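You operate a simulated robot arm through the tools that you are given. There is no shell and no other tool.

Carry out the task below with a simulated two-armed robot. There is one attempt and no reset: what you move stays moved.

## Task
Pull the strip out of the clamped arc, unclamp it and put the black clip away.
Fine: hang the strip in its free slot on the grey rack, then loosen the thumb screw; the clip goes in the green drawer; close it. Where these are worked on the way, their far stop is far enough and under half their travel is too little: green drawer.

Only the result counts: the job must be done as asked and must still hold three seconds after the hand-in. Knocking over, shifting, dropping, spilling or breaking anything else fails it.

## Robot
Two 7-joint arms with two-finger grippers on one trunk that stands fixed in place. Base frame: the origin is at the foot of the trunk, x ahead of it, y to its left, z up. Units: mm, rad, N and s.
The left shoulder is at [30, 176, 1303], the right one opposite. With the tool pointing down near the work surface each hand reaches from about 100 to 800 mm from the base axis, measured 20 degrees to its own side. Payload 2.94 kg a hand.
The TCP of each hand is the grasp point between the finger pads, 30 mm short of the fingertips. In the tool frame z runs along the fingers and y along their closing line. The gripper opens to 138 mm; its body begins 109 mm behind the TCP.
Orientation is told as [roll, pitch, yaw] about the base's x, y, z axes, in that order, counted from this pose: with the fingers straight down and closing along the base's y, the tool's x points along the base's -x, its y along +y and its z along -z.

## Interface
- The arms move only by the tool step_arm. It takes "left_increments", "right_increments" or both (then of equal length, played together; a hand with none holds still); each is text: rows parted by semicolons, each of 6 numbers parted by spaces: the shift along the base's x, y, z in mm, then the turn, a rotation vector about the base's x, y, z in rad. In form: dx dy dz rx ry rz; .... A call has 1 to 20 rows; each row is the pose to reach, as a shift and turn from the pose commanded when the call began. "left_claw" and "right_claw" are, for a hand that has rows, the opening, from 0 (shut) to 1 (fully open), set as the call begins (left out, the last holds). A row lasts 0.2 s, in which the tool goes at most 50 mm and 0.15 rad; a call with a longer step from one row to the next is refused whole, and so is a gripper value outside its range. A pose out of reach is approached as far as the arm can. The call stops where the force on the tool passes 90 N (or 10 N more than at its start, if that is more) or the arm is blocked; 0.2 s more then pass. The fingers move at their own pace (about 45 mm/s each) and stop on an object; they squeeze with about 33 N. The grip force told is the motor's: it shows also when the fingers shut on nothing. Time passes only in rows, and 0.2 s behind the last, so rows that repeat a pose let the fingers close. It gives the time, the measured TCP pose, the force on the tool (base axes), the opening and the grip force at its end, in the units of the frame above (readings bear some noise), with the torque about the TCP (base axes, N m) and any sound that the robot's microphone picked up.
- Cameras (640 x 400 px; columns grow to the right, rows downward): "scene" is now at [66.4, 40, 1772.9]; the picture's right is [0.52, -0.85, 0.00], its down [-0.68, -0.42, -0.60] and it looks along [0.51, 0.31, -0.80] (base axes); focal length 373 px, centre (320, 200). "left" rides on the left gripper at [71, -19, -146] in its tool frame; the picture's right is [0.26, 0.97, 0.00], its down [-0.85, 0.23, -0.48] and it looks along [-0.46, 0.12, 0.88] (tool axes); focal length 280 px, centre (320, 200). "right" rides on the right gripper at [71, 19, -146] in its tool frame; the picture's right is [-0.26, 0.97, 0.00], its down [-0.85, -0.23, -0.48] and it looks along [-0.46, -0.12, 0.88] (tool axes); focal length 280 px, centre (320, 200). There is no depth. A picture from a camera that has moved, and an enlarged one, comes with that camera's place and axes in the base frame and with its lens.
- get_image(camera): a new picture of that camera. It takes no simulated time.
- slide_trunk(by): moves the trunk up (or, below 0, down) by that many mm; the arms and the scene camera ride with it, the base frame stays. It gives what a move gives, with no picture.
- head_to(pan, tilt): turns the head with the scene camera to pan (to the left, within 2.094 rad either way) and tilt (down, from -0.506 to 1.204), counted from straight ahead of the robot (the tilt from the chest, where the trunk bows). It gives what a move gives.
- enlarge(camera, box): a new picture of the part [left, top, right, bottom] of that camera's present view, enlarged. It takes no simulated time.
- hand_in(): hands the job in; it is judged then, once.

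Nothing tells you positions but the pictures and the camera data. Unless the task says otherwise, let go and move clear before handing in.

The tools are called after ">>>" as a command line: name --argument value ..., lists and objects as JSON in quotes. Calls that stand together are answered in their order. step_arm: Moves the arms, as the interface text tells. Its arguments: {"type":"object","properties":{"left_increments":{"type":"string"},"left_claw":{"type":"number"},"right_increments":{"type":"string"},"right_claw":{"type":"number"}},"required":[]} The other tools are called the same way: slide_trunk (by) moves the trunk up or down; head_to (pan, tilt) turns the head that bears the scene camera; get_image (camera) takes a picture; enlarge (camera, box) takes an enlarged picture of a part of a camera's view; hand_in () hands the job in.

At the start:

```text
clock: 0.0
left_eef_pos: [397.3, 618.4, 1276.4]
left_tcp_rot: [0.0, 0.002, 0.001]
left_force: [0.2, -0.2, -1.0]
left_wrist_torque: [0.05, -0.02, 0.05]
left_finger_gap: 138.2
left_finger_force: 0.0
right_eef_pos: [508.3, 52.5, 1371.3]
right_tcp_rot: [0.0, 0.0, -0.001]
right_force: [-0.7, -0.3, 0.2]
right_wrist_torque: [0.01, 0.01, -0.01]
right_finger_gap: 138.0
right_finger_force: 0.1
trunk travel left (down, up): [-475.0, 259.0]
head pan, tilt (commanded): [0.546, 0.925]
```

scene: 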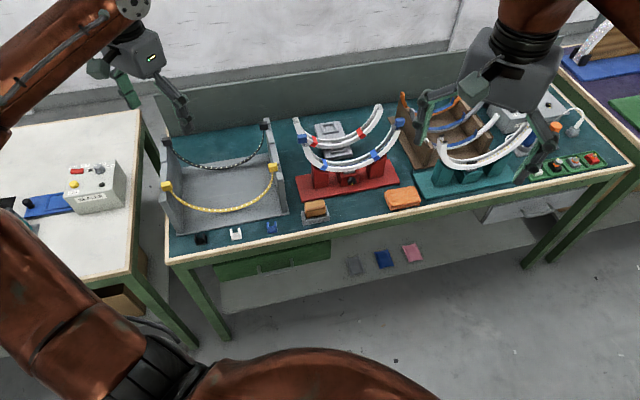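
right: 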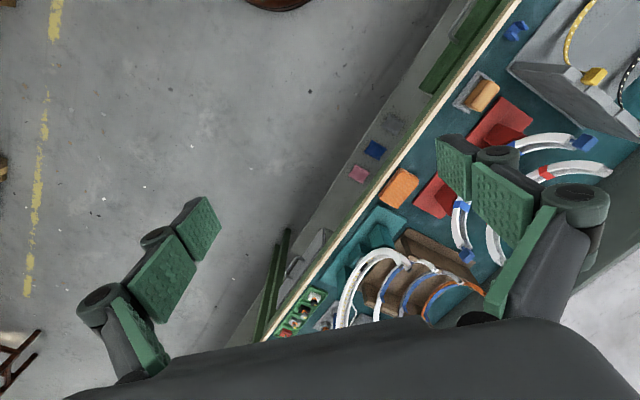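
left: 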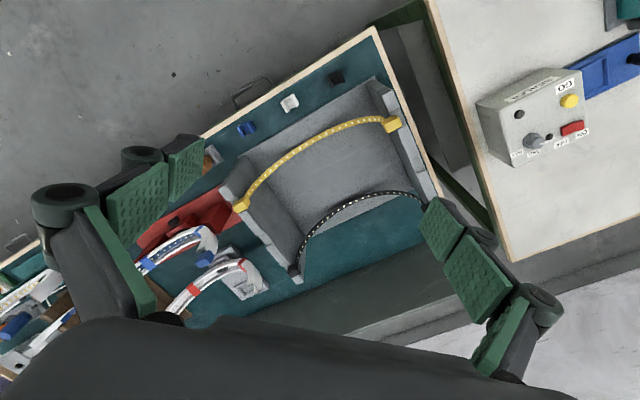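

I see a long bench with a grey rack on the left (yellow and black strips hung), a red stand with arcs, a teal stand with a white arc, a brown rack, clips at the front edge and a green drawer under the bench. I'll look more closely before moving anything.

>>> enlarge --camera "scene" --box '[150, 90, 310, 190]'

>>> enlarge --camera "scene" --box '[150, 170, 310, 270]'

>>> enlarge --camera "scene" --box '[280, 90, 440, 190]'

>>> enlarge --camera "scene" --box '[390, 90, 630, 240]'

>>> enlarge --camera "scene" --box '[200, 190, 440, 340]'

```text
4.00 times, centred on (230, 140) of scene
camera zoom: at [66.4, 40.0, 1772.9], right [0.52, -0.85, 0.0], down [-0.68, -0.42, -0.6], along [0.51, 0.31, -0.8], focal length 1492 px, centre (680, 440)
```

zoom: 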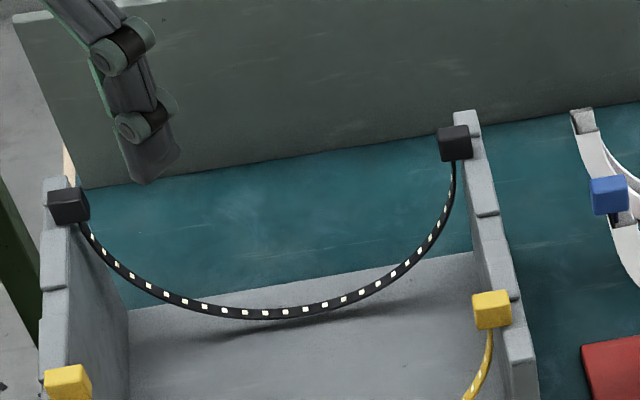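

```text
4.00 times, centred on (230, 220) of scene
camera zoom: at [66.4, 40.0, 1772.9], right [0.52, -0.85, 0.0], down [-0.68, -0.42, -0.6], along [0.51, 0.31, -0.8], focal length 1492 px, centre (680, 120)
```

zoom: 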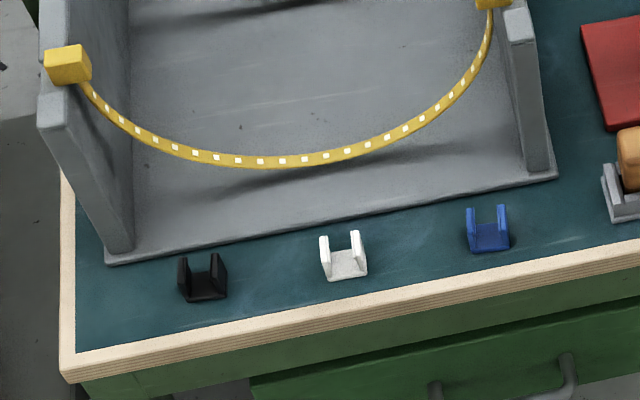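

```text
4.00 times, centred on (360, 140) of scene
camera zoom: at [66.4, 40.0, 1772.9], right [0.52, -0.85, 0.0], down [-0.68, -0.42, -0.6], along [0.51, 0.31, -0.8], focal length 1492 px, centre (160, 440)
```

zoom: 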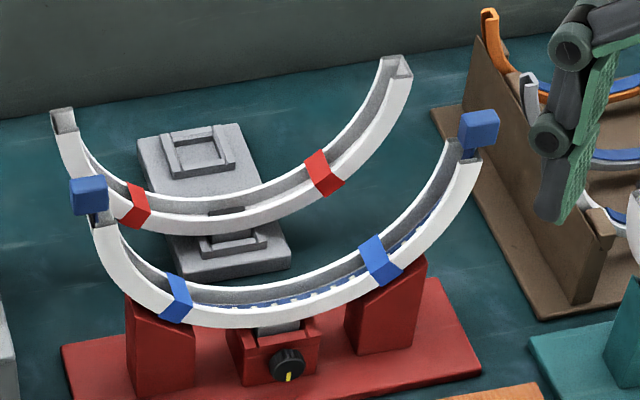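

```text
2.67 times, centred on (510, 165) of scene
camera zoom: at [66.4, 40.0, 1772.9], right [0.52, -0.85, 0.0], down [-0.68, -0.42, -0.6], along [0.51, 0.31, -0.8], focal length 995 px, centre (-187, 293)
```

zoom: 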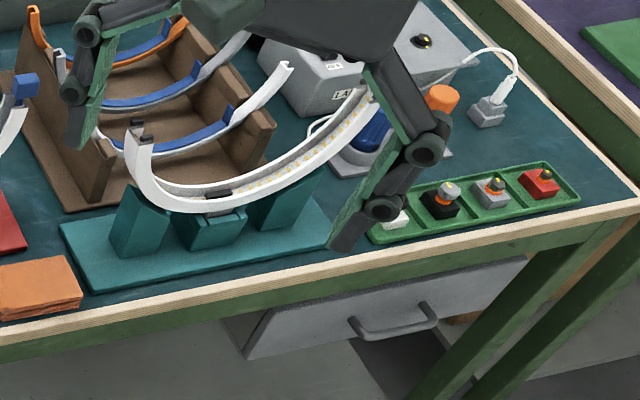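

```text
2.67 times, centred on (320, 265) of scene
camera zoom: at [66.4, 40.0, 1772.9], right [0.52, -0.85, 0.0], down [-0.68, -0.42, -0.6], along [0.51, 0.31, -0.8], focal length 995 px, centre (320, 27)
```

zoom: 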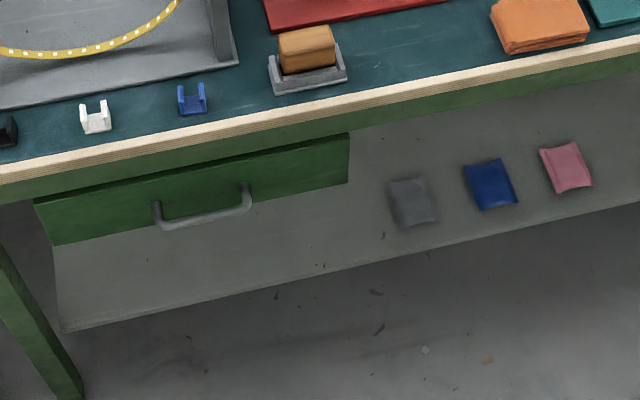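

The bench runs at about 45° to the robot, and the red stand has the clamped arc, a blue strip and a thumb screw. I'll turn the head for more views of the rack, the stand and the drawer.

>>> head_to --pan 0.9 --tilt 0.85

>>> get_image --camera "scene"

>>> enlarge --camera "scene" --box '[200, 60, 360, 160]'

>>> enlarge --camera "scene" --box '[280, 100, 520, 250]'

```text
clock: 0.8
left_eef_pos: [397.7, 617.2, 1277.2]
left_tcp_rot: [0.0, 0.0, 0.002]
left_force: [-0.3, 0.7, 0.1]
left_wrist_torque: [0.01, -0.03, -0.01]
left_finger_gap: 137.9
left_finger_force: 0.0
right_eef_pos: [508.2, 52.3, 1371.5]
right_tcp_rot: [0.001, 0.0, 0.0]
right_force: [0.0, -0.8, 0.0]
right_wrist_torque: [0.02, 0.0, 0.02]
right_finger_gap: 137.9
right_finger_force: 0.0
trunk travel left (down, up): [-475.0, 259.0]
head pan, tilt (commanded): [0.901, 0.85]
```

```text
taken
camera scene: at [51.7, 62.6, 1778.6], right [0.78, -0.62, 0.0], down [-0.47, -0.59, -0.66], along [0.41, 0.52, -0.75], focal length 373 px, centre (320, 200)
```

scene: 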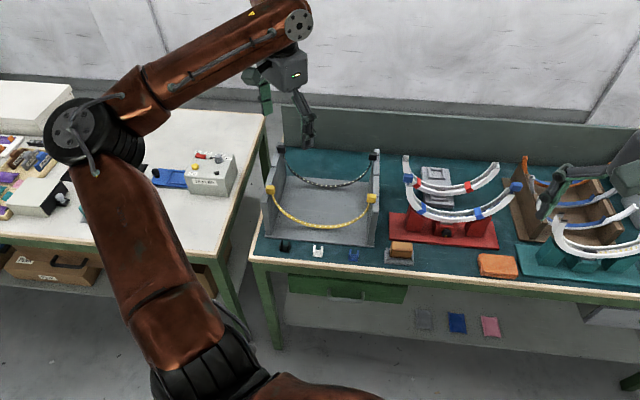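

```text
4.00 times, centred on (280, 110) of scene
camera zoom: at [51.7, 62.6, 1778.6], right [0.78, -0.62, 0.0], down [-0.47, -0.59, -0.66], along [0.41, 0.52, -0.75], focal length 1492 px, centre (480, 560)
```

zoom: 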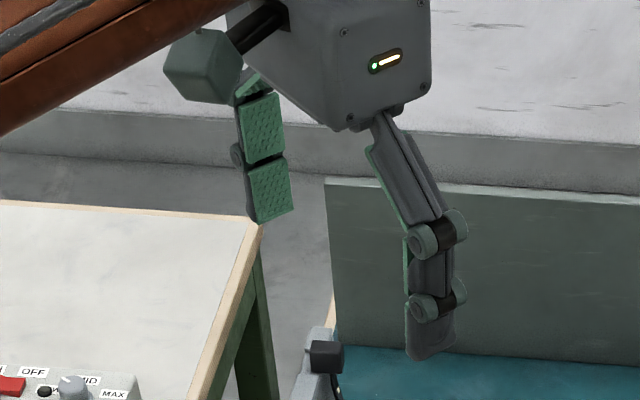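

```text
2.67 times, centred on (400, 175) of scene
camera zoom: at [51.7, 62.6, 1778.6], right [0.78, -0.62, 0.0], down [-0.47, -0.59, -0.66], along [0.41, 0.52, -0.75], focal length 995 px, centre (107, 267)
```

zoom: 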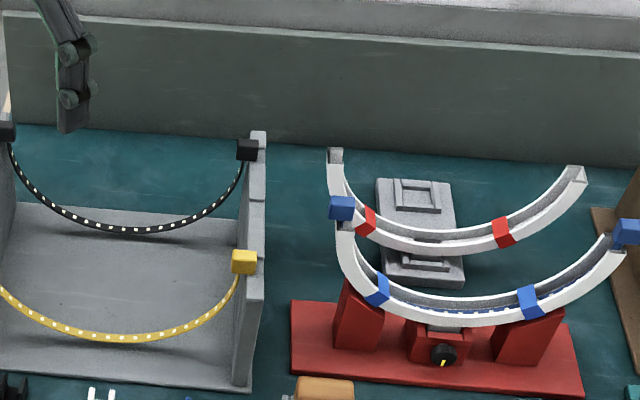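

Triangulating the pictures puts the yellow strip's ends near z≈980 and the table top near z≈800–830. The right hand blocks the view, so I'll move it back and then bring the left hand over for closer pictures.

>>> step_arm --right_increments "-25 -40 0 0 0 0; -50 -80 0 0 0 0; -75 -120 0 0 0 0; -100 -160 0 0 0 0; -125 -200 0 0 0 0; -150 -240 0 0 0 0; -170 -280 0 0 0 0"

>>> head_to --pan 0.6 --tilt 0.8

>>> get_image --camera "scene"

```text
clock: 2.4
left_eef_pos: [395.1, 614.5, 1279.2]
left_tcp_rot: [0.001, -0.001, 0.003]
left_force: [-0.6, -0.3, -0.6]
left_wrist_torque: [0.05, -0.05, 0.0]
left_finger_gap: 137.8
left_finger_force: 0.0
right_eef_pos: [339.2, -232.9, 1372.3]
right_tcp_rot: [0.002, -0.002, 0.003]
right_force: [0.1, -0.6, -0.3]
right_wrist_torque: [0.01, -0.04, -0.01]
right_finger_gap: 138.2
right_finger_force: 0.0
trunk travel left (down, up): [-475.0, 259.0]
head pan, tilt (commanded): [0.901, 0.85]
```

```text
clock: 3.2
left_eef_pos: [398.7, 617.0, 1276.7]
left_tcp_rot: [0.0, 0.0, 0.001]
left_force: [-0.2, 0.5, -1.1]
left_wrist_torque: [0.03, 0.0, -0.03]
left_finger_gap: 138.1
left_finger_force: 0.1
right_eef_pos: [340.9, -229.4, 1372.3]
right_tcp_rot: [0.001, -0.001, 0.001]
right_force: [0.5, 0.4, 1.0]
right_wrist_torque: [-0.04, 0.03, -0.02]
right_finger_gap: 138.2
right_finger_force: 0.0
trunk travel left (down, up): [-475.0, 259.0]
head pan, tilt (commanded): [0.6, 0.799]
```

```text
taken
camera scene: at [69.5, 47.4, 1782.6], right [0.57, -0.82, 0.0], down [-0.59, -0.41, -0.7], along [0.57, 0.39, -0.72], focal length 373 px, centre (320, 200)
```

scene: 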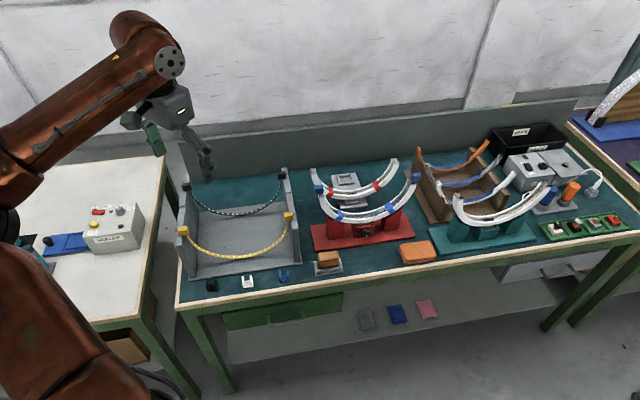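

Now the whole bench is visible. I'll zoom in on each group.

>>> enlarge --camera "scene" --box '[170, 160, 310, 248]'

>>> enlarge --camera "scene" --box '[300, 150, 430, 231]'

>>> enlarge --camera "scene" --box '[410, 120, 630, 258]'

>>> enlarge --camera "scene" --box '[170, 230, 350, 342]'

```text
4.55 times, centred on (240, 204) of scene
camera zoom: at [69.5, 47.4, 1782.6], right [0.57, -0.82, 0.0], down [-0.59, -0.41, -0.7], along [0.57, 0.39, -0.72], focal length 1695 px, centre (684, 182)
```

zoom: 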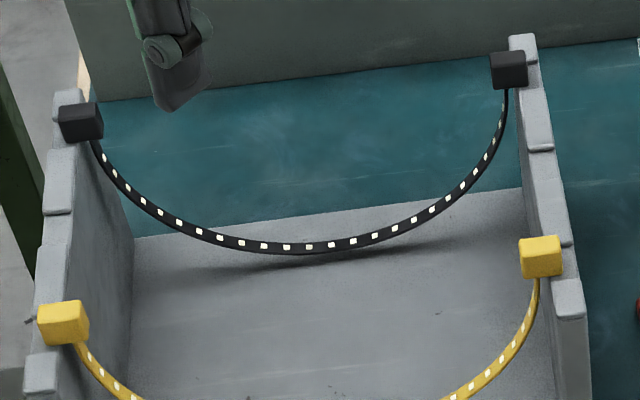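

```text
4.92 times, centred on (365, 190) of scene
camera zoom: at [69.5, 47.4, 1782.6], right [0.57, -0.82, 0.0], down [-0.59, -0.41, -0.7], along [0.57, 0.39, -0.72], focal length 1836 px, centre (98, 247)
```

zoom: 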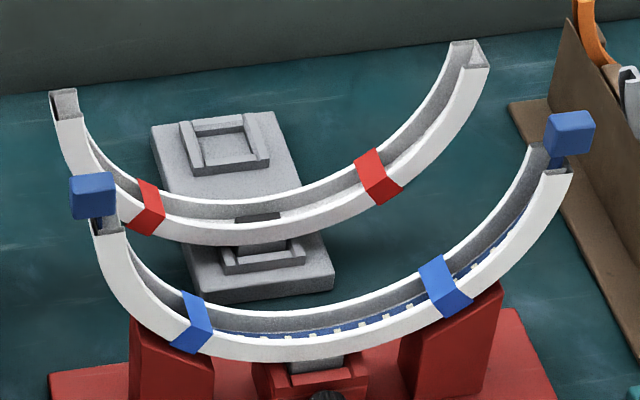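

```text
2.90 times, centred on (520, 189) of scene
camera zoom: at [69.5, 47.4, 1782.6], right [0.57, -0.82, 0.0], down [-0.59, -0.41, -0.7], along [0.57, 0.39, -0.72], focal length 1081 px, centre (-260, 232)
```

zoom: 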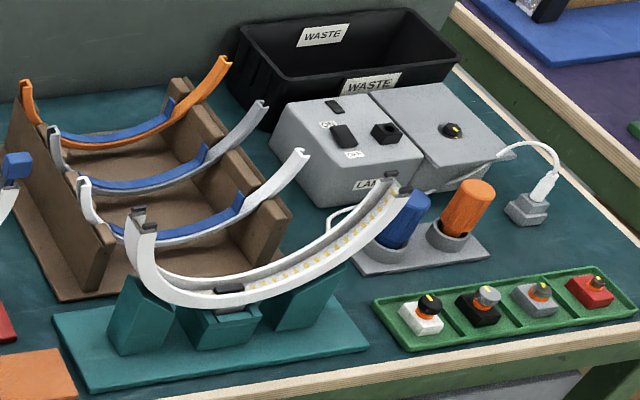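

```text
3.56 times, centred on (260, 286) of scene
camera zoom: at [69.5, 47.4, 1782.6], right [0.57, -0.82, 0.0], down [-0.59, -0.41, -0.7], along [0.57, 0.39, -0.72], focal length 1326 px, centre (533, -106)
```

zoom: 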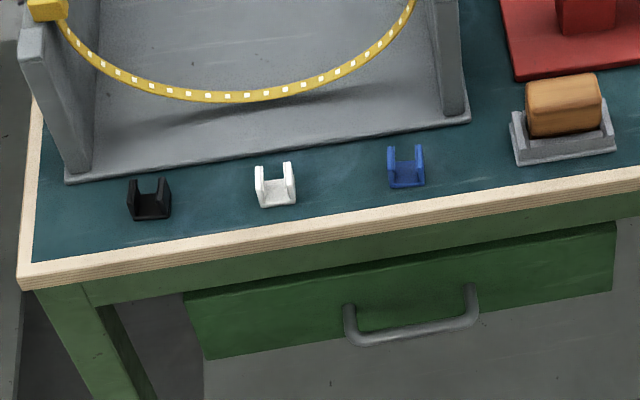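

The grey rack has three notch pairs: black in the back one, yellow in the front one, and the middle one free. I'll bring the left hand over the red stand for a close view.

>>> step_arm --left_increments "30 -30 0 0 0 0.08; 60 -60 0 0 0 0.16; 90 -90 0 0 0 0.24; 120 -120 0 0 0 0.32; 150 -150 0 0 0 0.4; 180 -180 0 0 0 0.48; 210 -210 0 0 0 0.56; 240 -240 0 0 0 0.64; 270 -270 0 0 0 0.72; 300 -300 0 0 0 0.785"

>>> get_image --camera "left"

>>> get_image --camera "scene"

```text
clock: 5.4
left_eef_pos: [593.9, 355.9, 1269.2]
left_tcp_rot: [-0.003, -0.001, 0.789]
left_force: [-0.7, -0.9, -0.5]
left_wrist_torque: [-0.01, -0.02, 0.0]
left_finger_gap: 138.1
left_finger_force: 0.0
left hand out of reach, approached as far as the arm can: row 8, 9, 10
right_eef_pos: [341.4, -231.1, 1371.3]
right_tcp_rot: [-0.001, -0.001, 0.0]
right_force: [-0.3, -0.9, 0.7]
right_wrist_torque: [0.0, 0.0, 0.02]
right_finger_gap: 138.0
right_finger_force: 0.0
trunk travel left (down, up): [-475.0, 259.0]
head pan, tilt (commanded): [0.6, 0.799]
```

```text
taken
camera left: at [557.6, 291.7, 1415.4], right [-0.87, 0.49, 0.0], down [0.43, 0.77, 0.48], along [0.24, 0.41, -0.88], focal length 280 px, centre (320, 200)
```

left: 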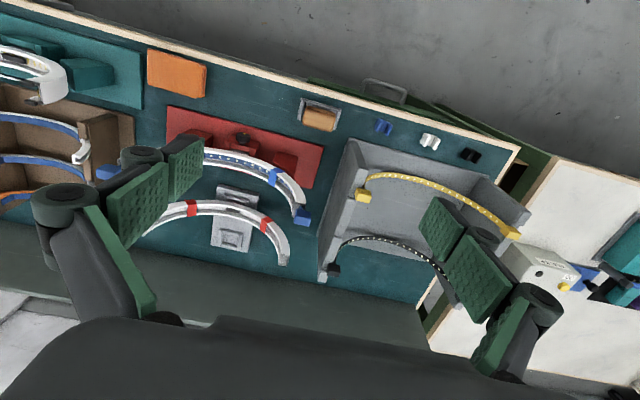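

```text
taken
camera scene: at [69.7, 46.7, 1782.6], right [0.57, -0.82, 0.0], down [-0.59, -0.41, -0.7], along [0.57, 0.39, -0.72], focal length 373 px, centre (320, 200)
```

scene: 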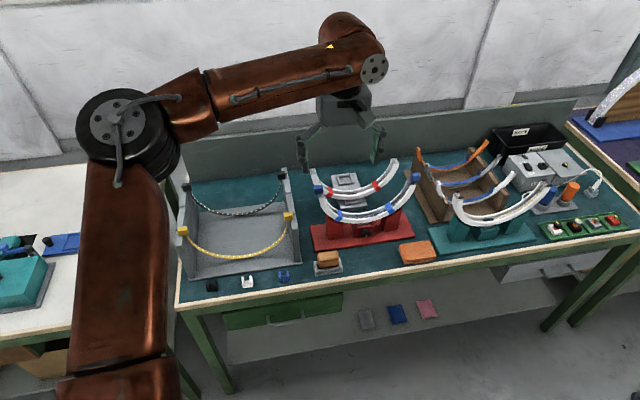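

The left hand reached its limit at (594, 356, 1269), but the view already helps. I'll zoom in on the red stand and the rack from here.

>>> enlarge --camera "left" --box '[140, 100, 340, 225]'

>>> enlarge --camera "left" --box '[300, 90, 540, 240]'

>>> enlarge --camera "left" --box '[300, 60, 540, 210]'

>>> enlarge --camera "left" --box '[220, 120, 320, 182]'

```text
3.20 times, centred on (240, 162) of left
camera zoom: at [557.6, 291.7, 1415.4], right [-0.87, 0.49, 0.0], down [0.43, 0.77, 0.48], along [0.24, 0.41, -0.88], focal length 897 px, centre (576, 320)
```

zoom: 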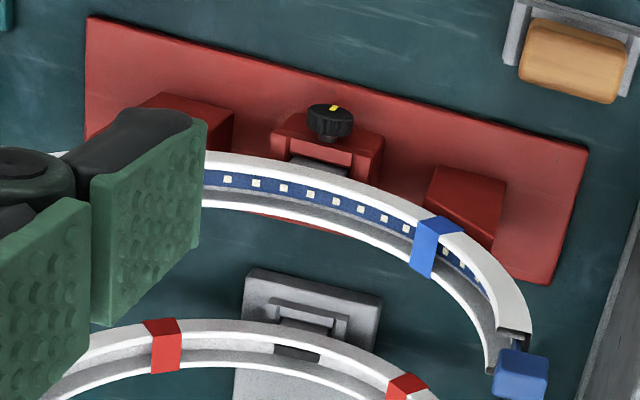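

```text
2.67 times, centred on (420, 165) of left
camera zoom: at [557.6, 291.7, 1415.4], right [-0.87, 0.49, 0.0], down [0.43, 0.77, 0.48], along [0.24, 0.41, -0.88], focal length 748 px, centre (53, 293)
```

zoom: 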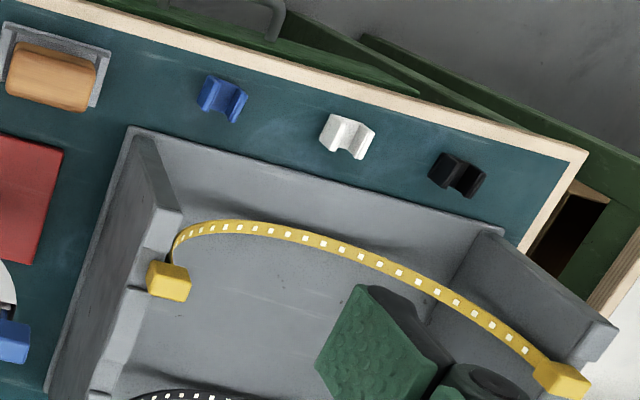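

```text
2.67 times, centred on (420, 135) of left
camera zoom: at [557.6, 291.7, 1415.4], right [-0.87, 0.49, 0.0], down [0.43, 0.77, 0.48], along [0.24, 0.41, -0.88], focal length 748 px, centre (53, 373)
```

zoom: 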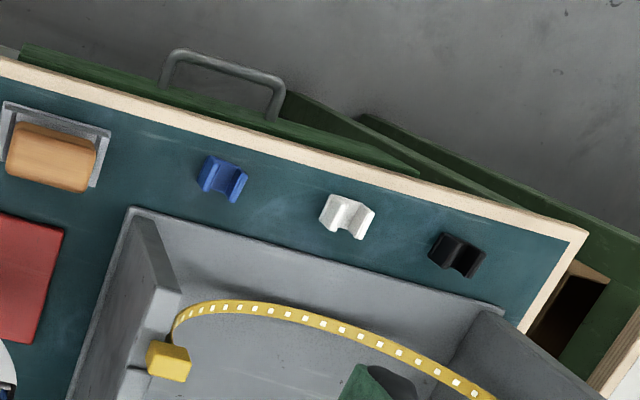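

```text
6.40 times, centred on (270, 151) of left
camera zoom: at [557.6, 291.7, 1415.4], right [-0.87, 0.49, 0.0], down [0.43, 0.77, 0.48], along [0.24, 0.41, -0.88], focal length 1794 px, centre (640, 514)
```

zoom: 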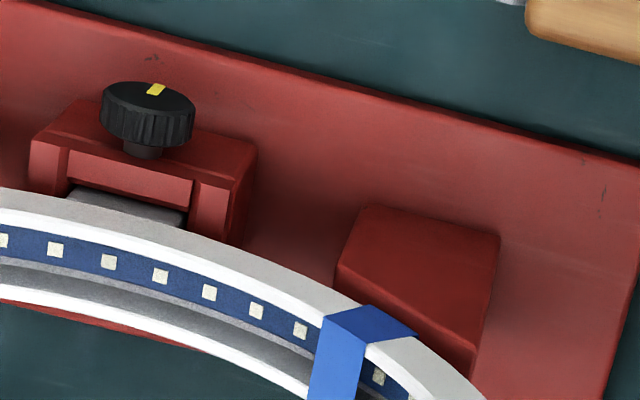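

The strip lies in the channel and blue clips seem to wrap over it, so I need a much closer view of the clips and the strip ends.

>>> enlarge --camera "scene" --box '[312, 180, 376, 220]'

>>> enlarge --camera "scene" --box '[366, 168, 430, 208]'

>>> enlarge --camera "scene" --box '[336, 206, 400, 246]'

>>> enlarge --camera "scene" --box '[436, 170, 564, 250]'

>>> enlarge --camera "left" --box '[255, 155, 325, 199]'

```text
10.00 times, centred on (344, 200) of scene
camera zoom: at [69.7, 46.7, 1782.6], right [0.57, -0.82, 0.0], down [-0.59, -0.41, -0.7], along [0.57, 0.39, -0.72], focal length 3730 px, centre (80, 200)
```

zoom: 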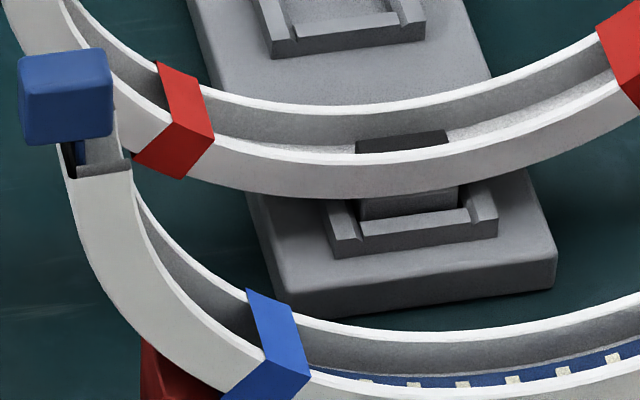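

```text
10.00 times, centred on (398, 188) of scene
camera zoom: at [69.7, 46.7, 1782.6], right [0.57, -0.82, 0.0], down [-0.59, -0.41, -0.7], along [0.57, 0.39, -0.72], focal length 3730 px, centre (-460, 320)
```

zoom: 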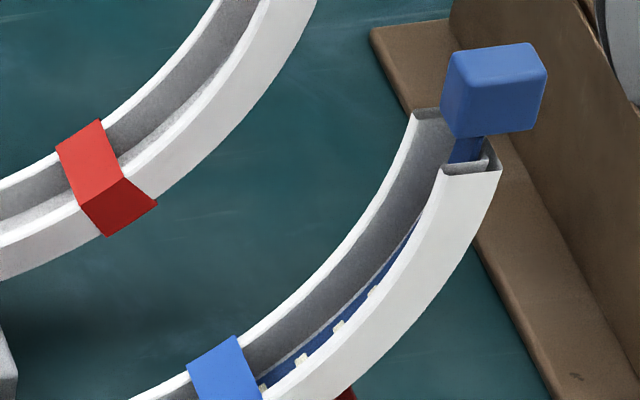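

```text
10.00 times, centred on (368, 226) of scene
camera zoom: at [69.7, 46.7, 1782.6], right [0.57, -0.82, 0.0], down [-0.59, -0.41, -0.7], along [0.57, 0.39, -0.72], focal length 3730 px, centre (-160, -60)
```

zoom: 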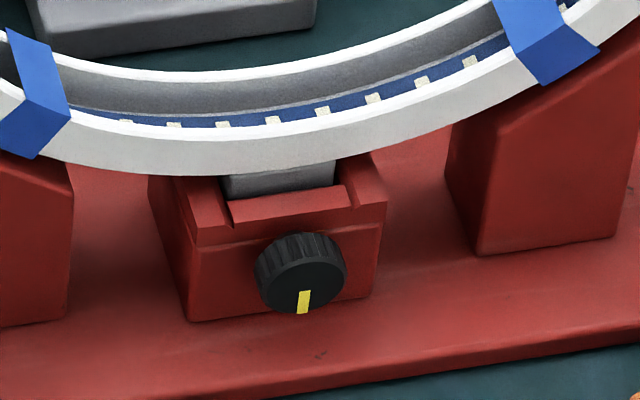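

```text
5.00 times, centred on (500, 210) of scene
camera zoom: at [69.7, 46.7, 1782.6], right [0.57, -0.82, 0.0], down [-0.59, -0.41, -0.7], along [0.57, 0.39, -0.72], focal length 1865 px, centre (-580, 150)
```

zoom: 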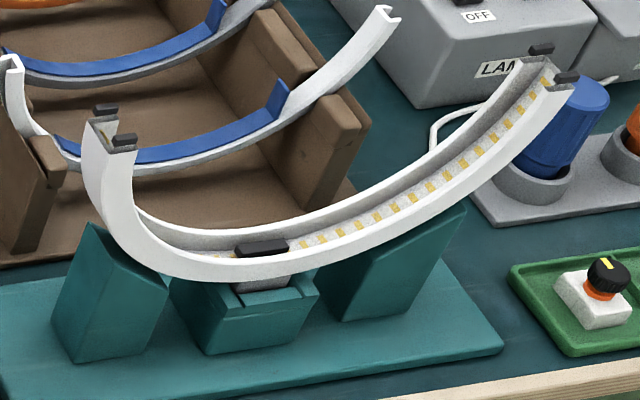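

```text
9.09 times, centred on (290, 177) of left
camera zoom: at [557.6, 291.7, 1415.4], right [-0.87, 0.49, 0.0], down [0.43, 0.77, 0.48], along [0.24, 0.41, -0.88], focal length 2549 px, centre (593, 409)
```

zoom: 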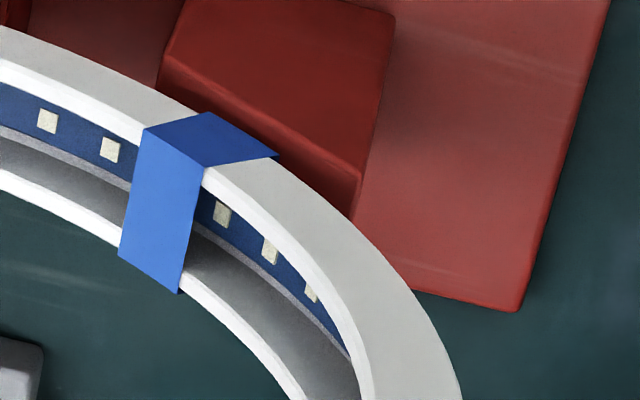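

The clips bridge the channel, so the strip may have to slide along it. I place the blue end cubes at about (698, 481, 1040) and (904, 275, 1040), the free middle slot at about (665, 584, 986) and (460, 789, 986), and the knob near (772, 352, 860). Next I'll lower the left hand slightly to see where it stands.

>>> step_arm --left_increments "-20 20 -30 0 0 0; -40 40 -60 0 0 0"

```text
clock: 6.0
left_eef_pos: [555.1, 393.2, 1209.2]
left_tcp_rot: [-0.001, -0.001, 0.788]
left_force: [-0.4, -0.2, 1.1]
left_wrist_torque: [-0.03, -0.03, 0.02]
left_finger_gap: 137.9
left_finger_force: 0.0
right_eef_pos: [340.9, -230.2, 1371.4]
right_tcp_rot: [0.0, 0.001, 0.001]
right_force: [0.3, 0.3, -0.2]
right_wrist_torque: [-0.02, 0.01, 0.0]
right_finger_gap: 138.1
right_finger_force: 0.0
trunk travel left (down, up): [-475.0, 259.0]
head pan, tilt (commanded): [0.6, 0.799]
```

The commanded pose re-bases to where the hand really is. Now I'll tilt the left tool outward and approach a point above the left blue cube with the claw half closed.

>>> step_arm --left_increments "34 20 -17 0.0884 -0.0884 0; 68 40 -34 0.1768 -0.1768 0; 102 60 -51 0.2652 -0.2652 0; 135 80 -70 0.3536 -0.3536 0; 135 80 -70 0.3536 -0.3536 0" --left_claw 0.5

>>> get_image --camera "left"

>>> get_image --camera "scene"

```text
clock: 7.2
left_eef_pos: [676.8, 477.9, 1139.9]
left_tcp_rot: [-0.003, -0.502, 0.786]
left_force: [1.1, -0.4, -1.2]
left_wrist_torque: [-0.04, 0.01, -0.03]
left_finger_gap: 69.1
left_finger_force: 0.2
left hand out of reach, approached as far as the arm can: row 4, 5
right_eef_pos: [341.7, -231.5, 1371.9]
right_tcp_rot: [0.0, 0.001, 0.0]
right_force: [0.0, 0.4, 0.0]
right_wrist_torque: [-0.01, -0.01, 0.02]
right_finger_gap: 138.1
right_finger_force: 0.1
trunk travel left (down, up): [-475.0, 259.0]
head pan, tilt (commanded): [0.6, 0.799]
```

```text
taken
camera left: at [596.7, 370.8, 1233.8], right [-0.84, 0.52, -0.13], down [0.2, 0.53, 0.83], along [0.5, 0.67, -0.55], focal length 280 px, centre (320, 200)
```

left: 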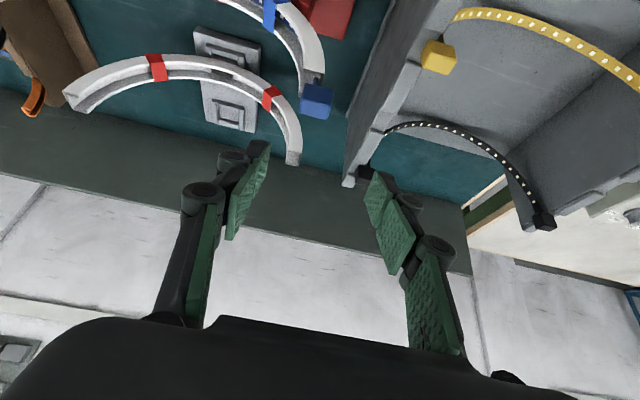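

```text
taken
camera scene: at [69.7, 46.0, 1782.7], right [0.57, -0.82, 0.0], down [-0.59, -0.41, -0.7], along [0.57, 0.39, -0.72], focal length 373 px, centre (320, 200)
```

scene: 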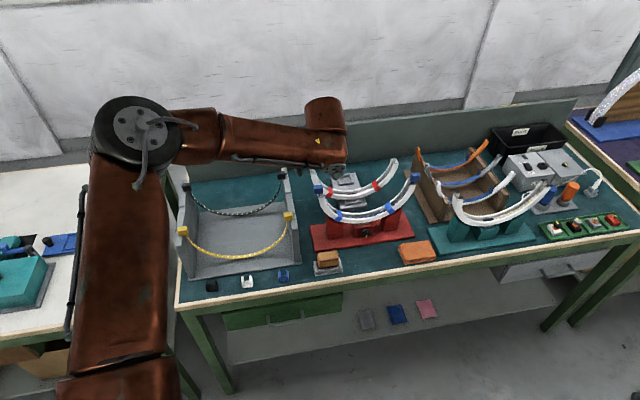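

The hand stopped at (677, 478, 1140), a little short of the target. I'll turn the head to see how the left arm is folded, so I can tell what limits it.

>>> head_to --pan 0.75 --tilt 0.6

>>> get_image --camera "scene"

>>> get_image --camera "right"

```text
clock: 8.0
left_eef_pos: [675.8, 477.3, 1139.7]
left_tcp_rot: [0.0, -0.501, 0.786]
left_force: [0.6, 0.5, 0.7]
left_wrist_torque: [0.0, 0.02, 0.0]
left_finger_gap: 68.9
left_finger_force: 0.1
right_eef_pos: [341.1, -231.1, 1370.7]
right_tcp_rot: [0.0, 0.001, 0.0]
right_force: [-0.1, -0.1, 0.7]
right_wrist_torque: [-0.02, 0.0, -0.01]
right_finger_gap: 138.1
right_finger_force: 0.0
trunk travel left (down, up): [-475.0, 259.0]
head pan, tilt (commanded): [0.75, 0.6]
```

```text
taken
camera scene: at [67.6, 61.0, 1799.5], right [0.68, -0.73, 0.0], down [-0.41, -0.39, -0.82], along [0.6, 0.56, -0.57], focal length 373 px, centre (320, 200)
```

scene: 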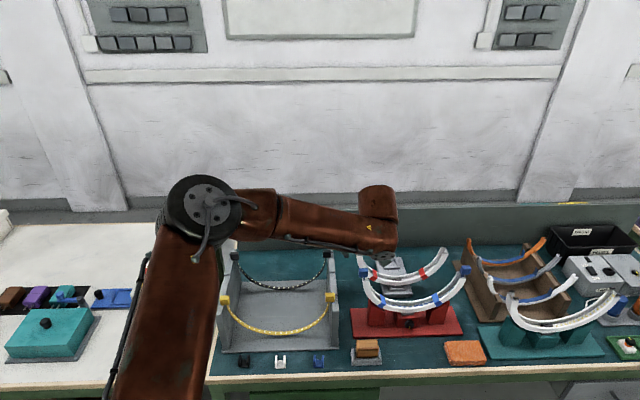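

```text
taken
camera right: at [270.2, -212.9, 1516.7], right [0.26, 0.97, 0.0], down [0.85, -0.23, 0.48], along [0.46, -0.12, -0.88], focal length 280 px, centre (320, 200)
```

right: 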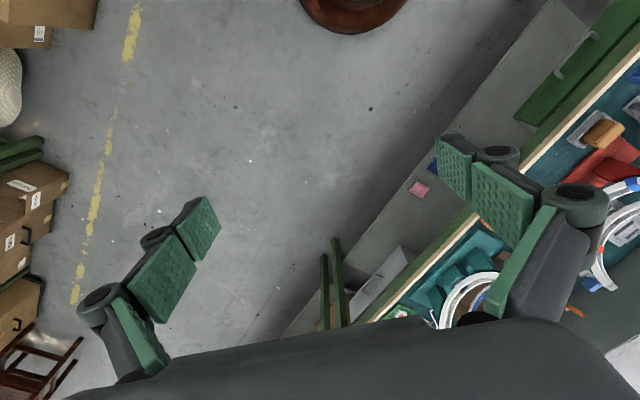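

The elbow is still well bent, so a joint limit is probably stopping it rather than the arm's length. I'll try going lower toward the cube, still clear above it.

>>> step_arm --left_increments "5 1 -20 0 0 0; 10 2 -30 0 0 0; 15 2 -40 0 0 0; 15 2 -40 0 0 0"

```text
clock: 9.0
left_eef_pos: [666.7, 485.1, 1110.3]
left_tcp_rot: [-0.004, -0.501, 0.785]
left_force: [0.6, 0.5, 0.2]
left_wrist_torque: [0.03, 0.0, 0.04]
left_finger_gap: 69.1
left_finger_force: 0.0
left hand out of reach, approached as far as the arm can: row 1, 2, 3, 4
right_eef_pos: [340.9, -230.8, 1371.6]
right_tcp_rot: [0.0, 0.0, 0.001]
right_force: [-0.3, 0.8, 0.5]
right_wrist_torque: [0.0, 0.01, -0.01]
right_finger_gap: 137.7
right_finger_force: 0.1
trunk travel left (down, up): [-475.0, 259.0]
head pan, tilt (commanded): [0.75, 0.6]
```

Going lower made it worse, which points to a wrist yaw limit. I'll test by turning the hand's yaw back while moving toward the point above the cube.

>>> step_arm --left_increments "5 0 0 0 0 -0.13; 10 0 0 0 0 -0.26; 15 0 0 0 0 -0.39; 20 0 0 0 0 -0.39; 30 -3 0 0 0 -0.39"

>>> get_image --camera "scene"

```text
clock: 10.2
left_eef_pos: [697.0, 483.0, 1107.5]
left_tcp_rot: [-0.002, -0.499, 0.397]
left_force: [0.4, 1.0, -0.4]
left_wrist_torque: [-0.02, 0.04, -0.03]
left_finger_gap: 69.4
left_finger_force: 0.0
right_eef_pos: [340.7, -231.4, 1370.9]
right_tcp_rot: [-0.002, 0.0, 0.0]
right_force: [0.8, 0.5, 0.5]
right_wrist_torque: [0.01, 0.0, 0.03]
right_finger_gap: 137.7
right_finger_force: 0.1
trunk travel left (down, up): [-475.0, 259.0]
head pan, tilt (commanded): [0.75, 0.6]
```

```text
taken
camera scene: at [68.2, 61.3, 1799.5], right [0.68, -0.73, 0.0], down [-0.41, -0.39, -0.82], along [0.6, 0.56, -0.57], focal length 373 px, centre (320, 200)
```

scene: 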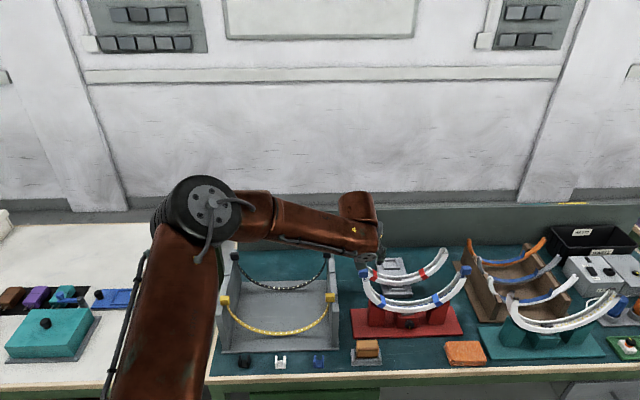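

Confirmed: the hand's yaw was the limit, and at yaw 0.4 it sits above the cube. I'll look from here.

>>> get_image --camera "left"

>>> enlarge --camera "left" --box '[200, 0, 360, 100]'

>>> enlarge --camera "left" --box '[340, 0, 580, 150]'

```text
taken
camera left: at [583.0, 415.1, 1202.5], right [-0.58, 0.8, -0.13], down [0.39, 0.41, 0.82], along [0.71, 0.43, -0.55], focal length 280 px, centre (320, 200)
```

left: 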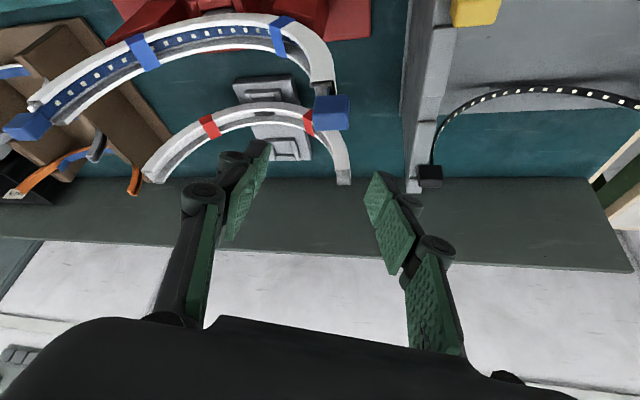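

```text
4.00 times, centred on (280, 50) of left
camera zoom: at [583.0, 415.1, 1202.5], right [-0.58, 0.8, -0.13], down [0.39, 0.41, 0.82], along [0.71, 0.43, -0.55], focal length 1122 px, centre (480, 800)
```

zoom: 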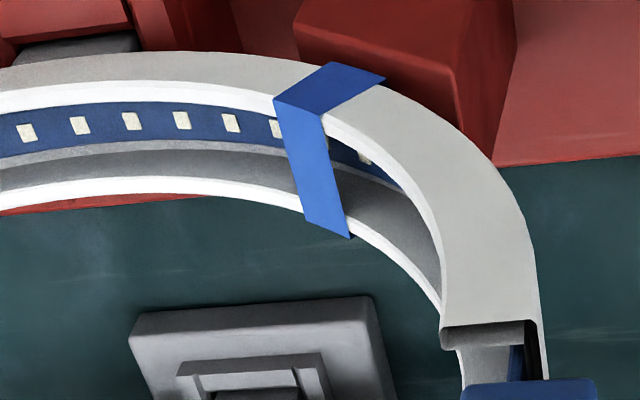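

```text
2.67 times, centred on (460, 75) of left
camera zoom: at [583.0, 415.1, 1202.5], right [-0.58, 0.8, -0.13], down [0.39, 0.41, 0.82], along [0.71, 0.43, -0.55], focal length 748 px, centre (-53, 533)
```

zoom: 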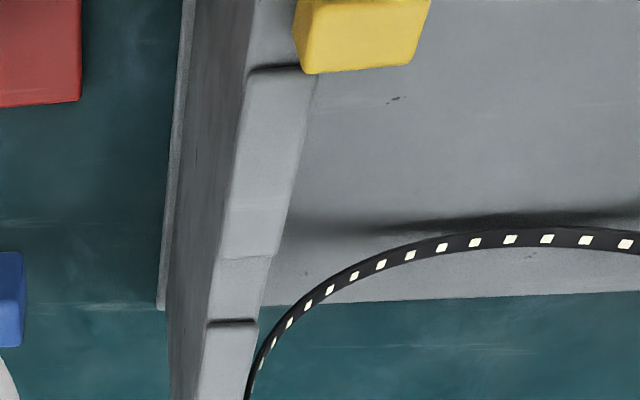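

I can see the rack's right wall with the free middle notch. I'll zoom in there and on the blue cube.

>>> enlarge --camera "left" --box '[400, 60, 480, 110]'

>>> enlarge --camera "left" --box '[400, 100, 480, 150]'

>>> enlarge --camera "left" --box '[420, 0, 520, 62]'

>>> enlarge --camera "left" --box '[300, 70, 364, 135]'

>>> enlarge --camera "left" --box '[0, 80, 80, 145]'

```text
8.00 times, centred on (440, 85) of left
camera zoom: at [583.0, 415.1, 1202.5], right [-0.58, 0.8, -0.13], down [0.39, 0.41, 0.82], along [0.71, 0.43, -0.55], focal length 2243 px, centre (-640, 1120)
```

zoom: 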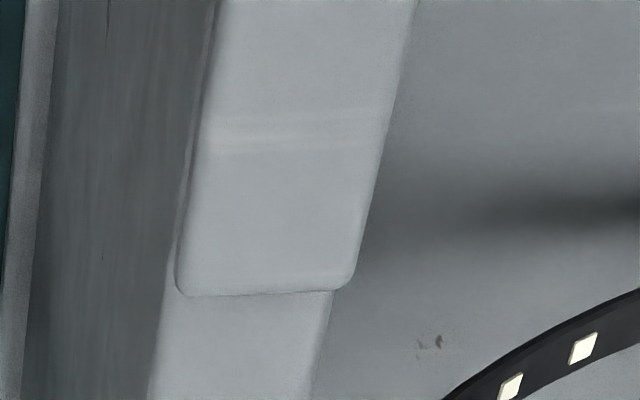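

```text
8.00 times, centred on (440, 125) of left
camera zoom: at [583.0, 415.1, 1202.5], right [-0.58, 0.8, -0.13], down [0.39, 0.41, 0.82], along [0.71, 0.43, -0.55], focal length 2243 px, centre (-640, 800)
```

zoom: 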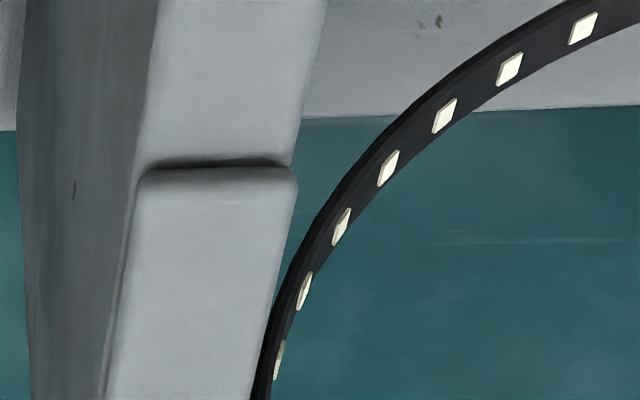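

```text
6.40 times, centred on (470, 31) of left
camera zoom: at [583.0, 415.1, 1202.5], right [-0.58, 0.8, -0.13], down [0.39, 0.41, 0.82], along [0.71, 0.43, -0.55], focal length 1794 px, centre (-640, 1282)
```

zoom: 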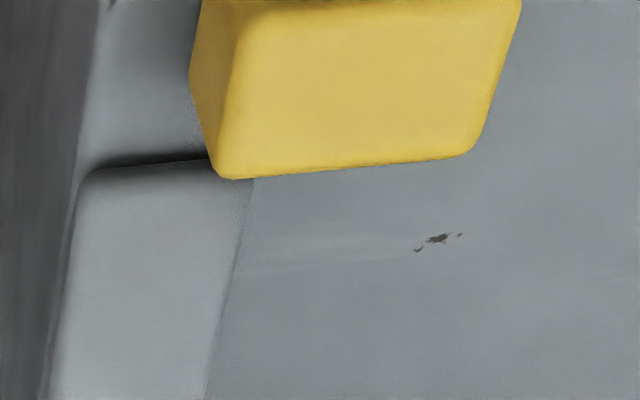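

```text
6.15 times, centred on (332, 102) of left
camera zoom: at [583.0, 415.1, 1202.5], right [-0.58, 0.8, -0.13], down [0.39, 0.41, 0.82], along [0.71, 0.43, -0.55], focal length 1726 px, centre (246, 800)
```

zoom: 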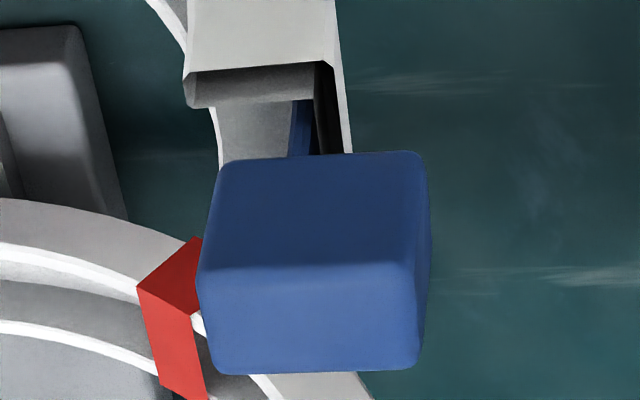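

```text
6.15 times, centred on (40, 112) of left
camera zoom: at [583.0, 415.1, 1202.5], right [-0.58, 0.8, -0.13], down [0.39, 0.41, 0.82], along [0.71, 0.43, -0.55], focal length 1726 px, centre (2043, 738)
```

zoom: 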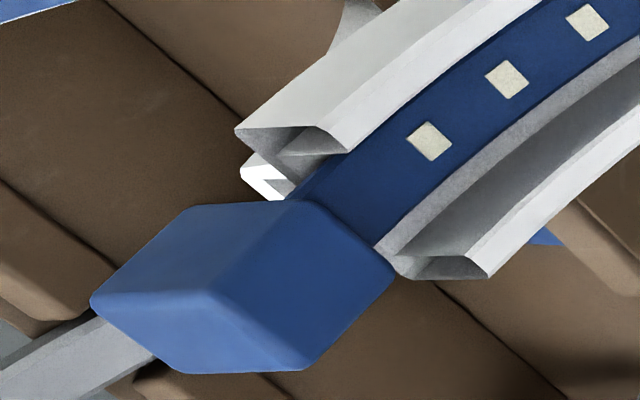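

The strip looks like a stiff arc whose cube spacing (about 291 mm) matches the hung strips. I'll set the left hand upright and yaw it to −0.785, so the fingers close front to back across the cube.

>>> step_arm --left_increments "0 0 10 -0.048 0.115 0; 0 0 20 -0.096 0.23 0; 0 0 20 -0.145 0.346 0; 0 0 20 -0.193 0.46 0"

>>> step_arm --left_increments "0 0 0 0 0 -0.14; 0 0 0 0 0 -0.28; 0 0 0 0 0 -0.42; 0 0 0 0 0 -0.56; 0 0 0 0 0 -0.7; 0 0 0 0 0 -0.84; 0 0 0 0 0 -0.98; 0 0 0 0 0 -1.1; 0 0 0 0 0 -1.182"

>>> get_image --camera "left"

>>> get_image --camera "scene"

```text
clock: 11.2
left_eef_pos: [609.6, 481.5, 1146.0]
left_tcp_rot: [-0.004, -0.004, 0.395]
left_force: [0.1, -0.7, 0.4]
left_wrist_torque: [0.03, 0.04, -0.03]
left_finger_gap: 69.0
left_finger_force: 0.1
left hand out of reach, approached as far as the arm can: row 1, 2, 3, 4
right_eef_pos: [340.9, -230.3, 1371.8]
right_tcp_rot: [0.001, 0.0, -0.002]
right_force: [-0.5, -0.4, 0.5]
right_wrist_torque: [0.02, -0.02, 0.01]
right_finger_gap: 137.9
right_finger_force: 0.0
trunk travel left (down, up): [-475.0, 259.0]
head pan, tilt (commanded): [0.75, 0.6]
```

```text
clock: 13.2
left_eef_pos: [608.7, 482.2, 1147.9]
left_tcp_rot: [0.0, -0.001, -0.787]
left_force: [-0.3, 0.7, 1.0]
left_wrist_torque: [-0.01, 0.01, 0.03]
left_finger_gap: 69.0
left_finger_force: 0.0
right_eef_pos: [340.7, -229.9, 1371.0]
right_tcp_rot: [0.0, 0.001, 0.001]
right_force: [0.7, -0.5, -0.3]
right_wrist_torque: [-0.02, -0.01, 0.01]
right_finger_gap: 138.1
right_finger_force: 0.0
trunk travel left (down, up): [-475.0, 259.0]
head pan, tilt (commanded): [0.75, 0.6]
```

```text
taken
camera left: at [546.3, 519.0, 1294.1], right [0.5, 0.87, 0.0], down [0.76, -0.44, 0.48], along [0.41, -0.24, -0.88], focal length 280 px, centre (320, 200)
```

left: 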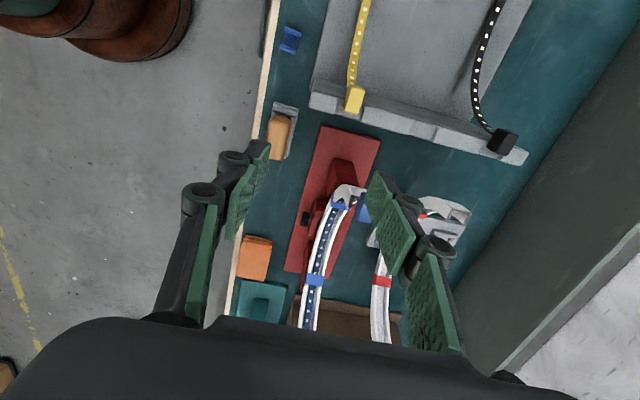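

```text
taken
camera scene: at [67.6, 61.0, 1799.5], right [0.68, -0.73, 0.0], down [-0.41, -0.39, -0.82], along [0.6, 0.56, -0.57], focal length 373 px, centre (320, 200)
```

scene: 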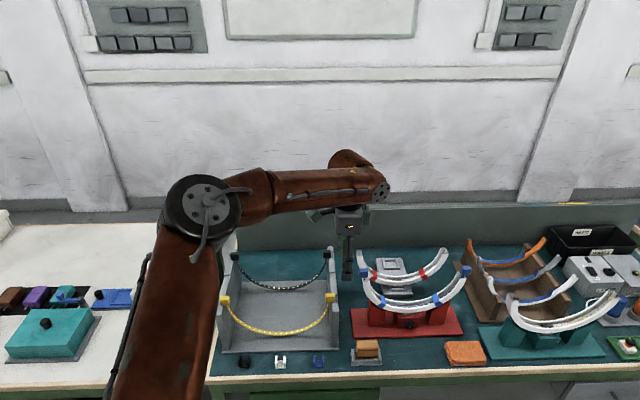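

Upright, the left hand's reach is limited to about 656 mm from the shoulder at this height, so I need an outward tilt. I'll turn the hand to yaw −2.36, which keeps the closing line along the bench, and see whether that is allowed.

>>> step_arm --left_increments "0 0 0 0 0 -0.145; 0 0 0 0 0 -0.29; 0 0 0 0 0 -0.435; 0 0 0 0 0 -0.58; 0 0 0 0 0 -0.725; 0 0 0 0 0 -0.87; 0 0 0 0 0 -1.015; 0 0 0 0 0 -1.16; 0 0 0 0 0 -1.305; 0 0 0 0 0 -1.45; 0 0 0 0 0 -1.569"

>>> get_image --camera "left"

```text
clock: 15.6
left_eef_pos: [609.0, 481.2, 1149.4]
left_tcp_rot: [0.001, 0.0, -2.357]
left_force: [-0.5, 0.1, 0.5]
left_wrist_torque: [0.02, -0.06, -0.02]
left_finger_gap: 68.8
left_finger_force: 0.0
right_eef_pos: [340.4, -230.6, 1372.0]
right_tcp_rot: [-0.001, 0.001, -0.002]
right_force: [-0.8, 0.5, -0.5]
right_wrist_torque: [0.0, 0.0, 0.0]
right_finger_gap: 137.9
right_finger_force: 0.0
trunk travel left (down, up): [-475.0, 259.0]
head pan, tilt (commanded): [0.75, 0.6]
```

```text
taken
camera left: at [646.5, 544.7, 1294.5], right [0.87, -0.5, 0.0], down [-0.44, -0.76, 0.48], along [-0.24, -0.41, -0.88], focal length 280 px, centre (320, 200)
```

left: 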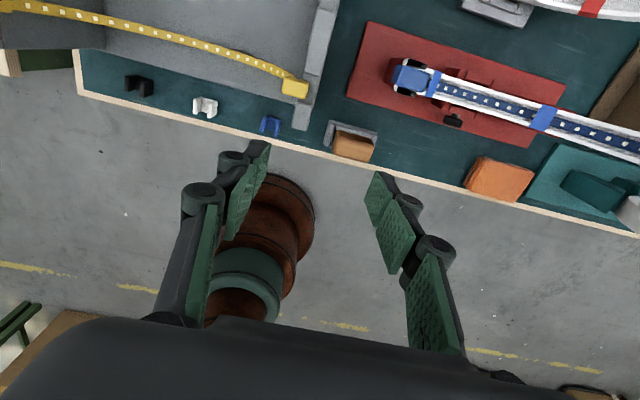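

That yaw works. Now I'll tilt outward by 0.5 and move to a point just above the left blue cube.

>>> step_arm --left_increments "22 0 0 0.0884 -0.0884 0; 45 0 -10 0.1768 -0.1768 0; 67 0 -30 0.2652 -0.2652 0; 89 0 -49 0.3536 -0.3536 0; 89 0 -49 0.3536 -0.3536 0"

>>> get_image --camera "left"

>>> head_to --pan 0.5 --tilt 0.75

>>> get_image --camera "scene"

```text
clock: 16.8
left_eef_pos: [668.7, 488.9, 1109.6]
left_tcp_rot: [0.002, 0.501, -2.355]
left_force: [0.1, -0.5, -0.4]
left_wrist_torque: [0.0, 0.0, -0.03]
left_finger_gap: 69.1
left_finger_force: 0.0
left hand out of reach, approached as far as the arm can: row 2, 3, 4, 5
right_eef_pos: [340.7, -231.4, 1371.9]
right_tcp_rot: [0.001, -0.001, 0.001]
right_force: [-0.4, -0.3, -1.3]
right_wrist_torque: [-0.03, -0.04, -0.01]
right_finger_gap: 137.9
right_finger_force: 0.0
trunk travel left (down, up): [-475.0, 259.0]
head pan, tilt (commanded): [0.75, 0.6]
```

```text
taken
camera left: at [648.8, 497.5, 1271.8], right [0.85, -0.52, 0.13], down [-0.52, -0.85, 0.01], along [0.1, -0.08, -0.99], focal length 280 px, centre (320, 200)
```

left: 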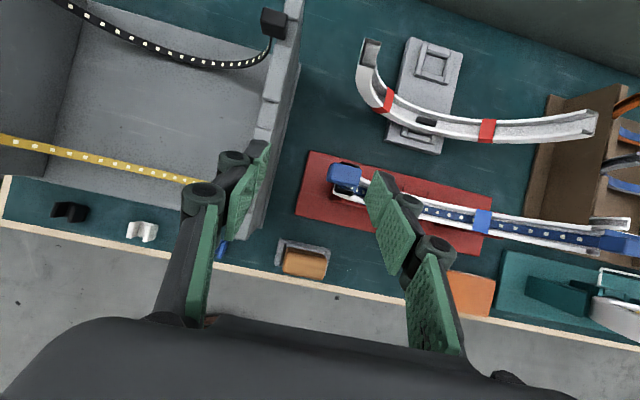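

```text
clock: 17.5
left_eef_pos: [666.4, 488.2, 1108.9]
left_tcp_rot: [0.002, 0.499, -2.353]
left_force: [0.0, 0.1, 0.5]
left_wrist_torque: [0.01, 0.02, 0.0]
left_finger_gap: 68.9
left_finger_force: 0.0
right_eef_pos: [341.0, -231.2, 1371.2]
right_tcp_rot: [0.001, 0.0, 0.0]
right_force: [-0.5, -0.5, -1.1]
right_wrist_torque: [0.01, 0.0, 0.0]
right_finger_gap: 138.1
right_finger_force: 0.1
trunk travel left (down, up): [-475.0, 259.0]
head pan, tilt (commanded): [0.499, 0.75]
```

```text
taken
camera scene: at [75.7, 40.5, 1786.7], right [0.48, -0.88, 0.0], down [-0.6, -0.33, -0.73], along [0.64, 0.35, -0.68], focal length 373 px, centre (320, 200)
```

scene: 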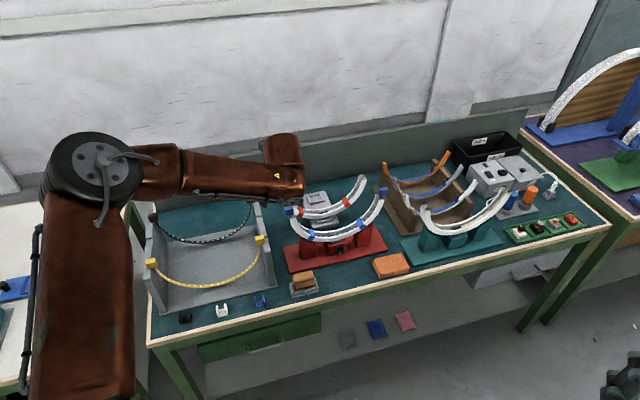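

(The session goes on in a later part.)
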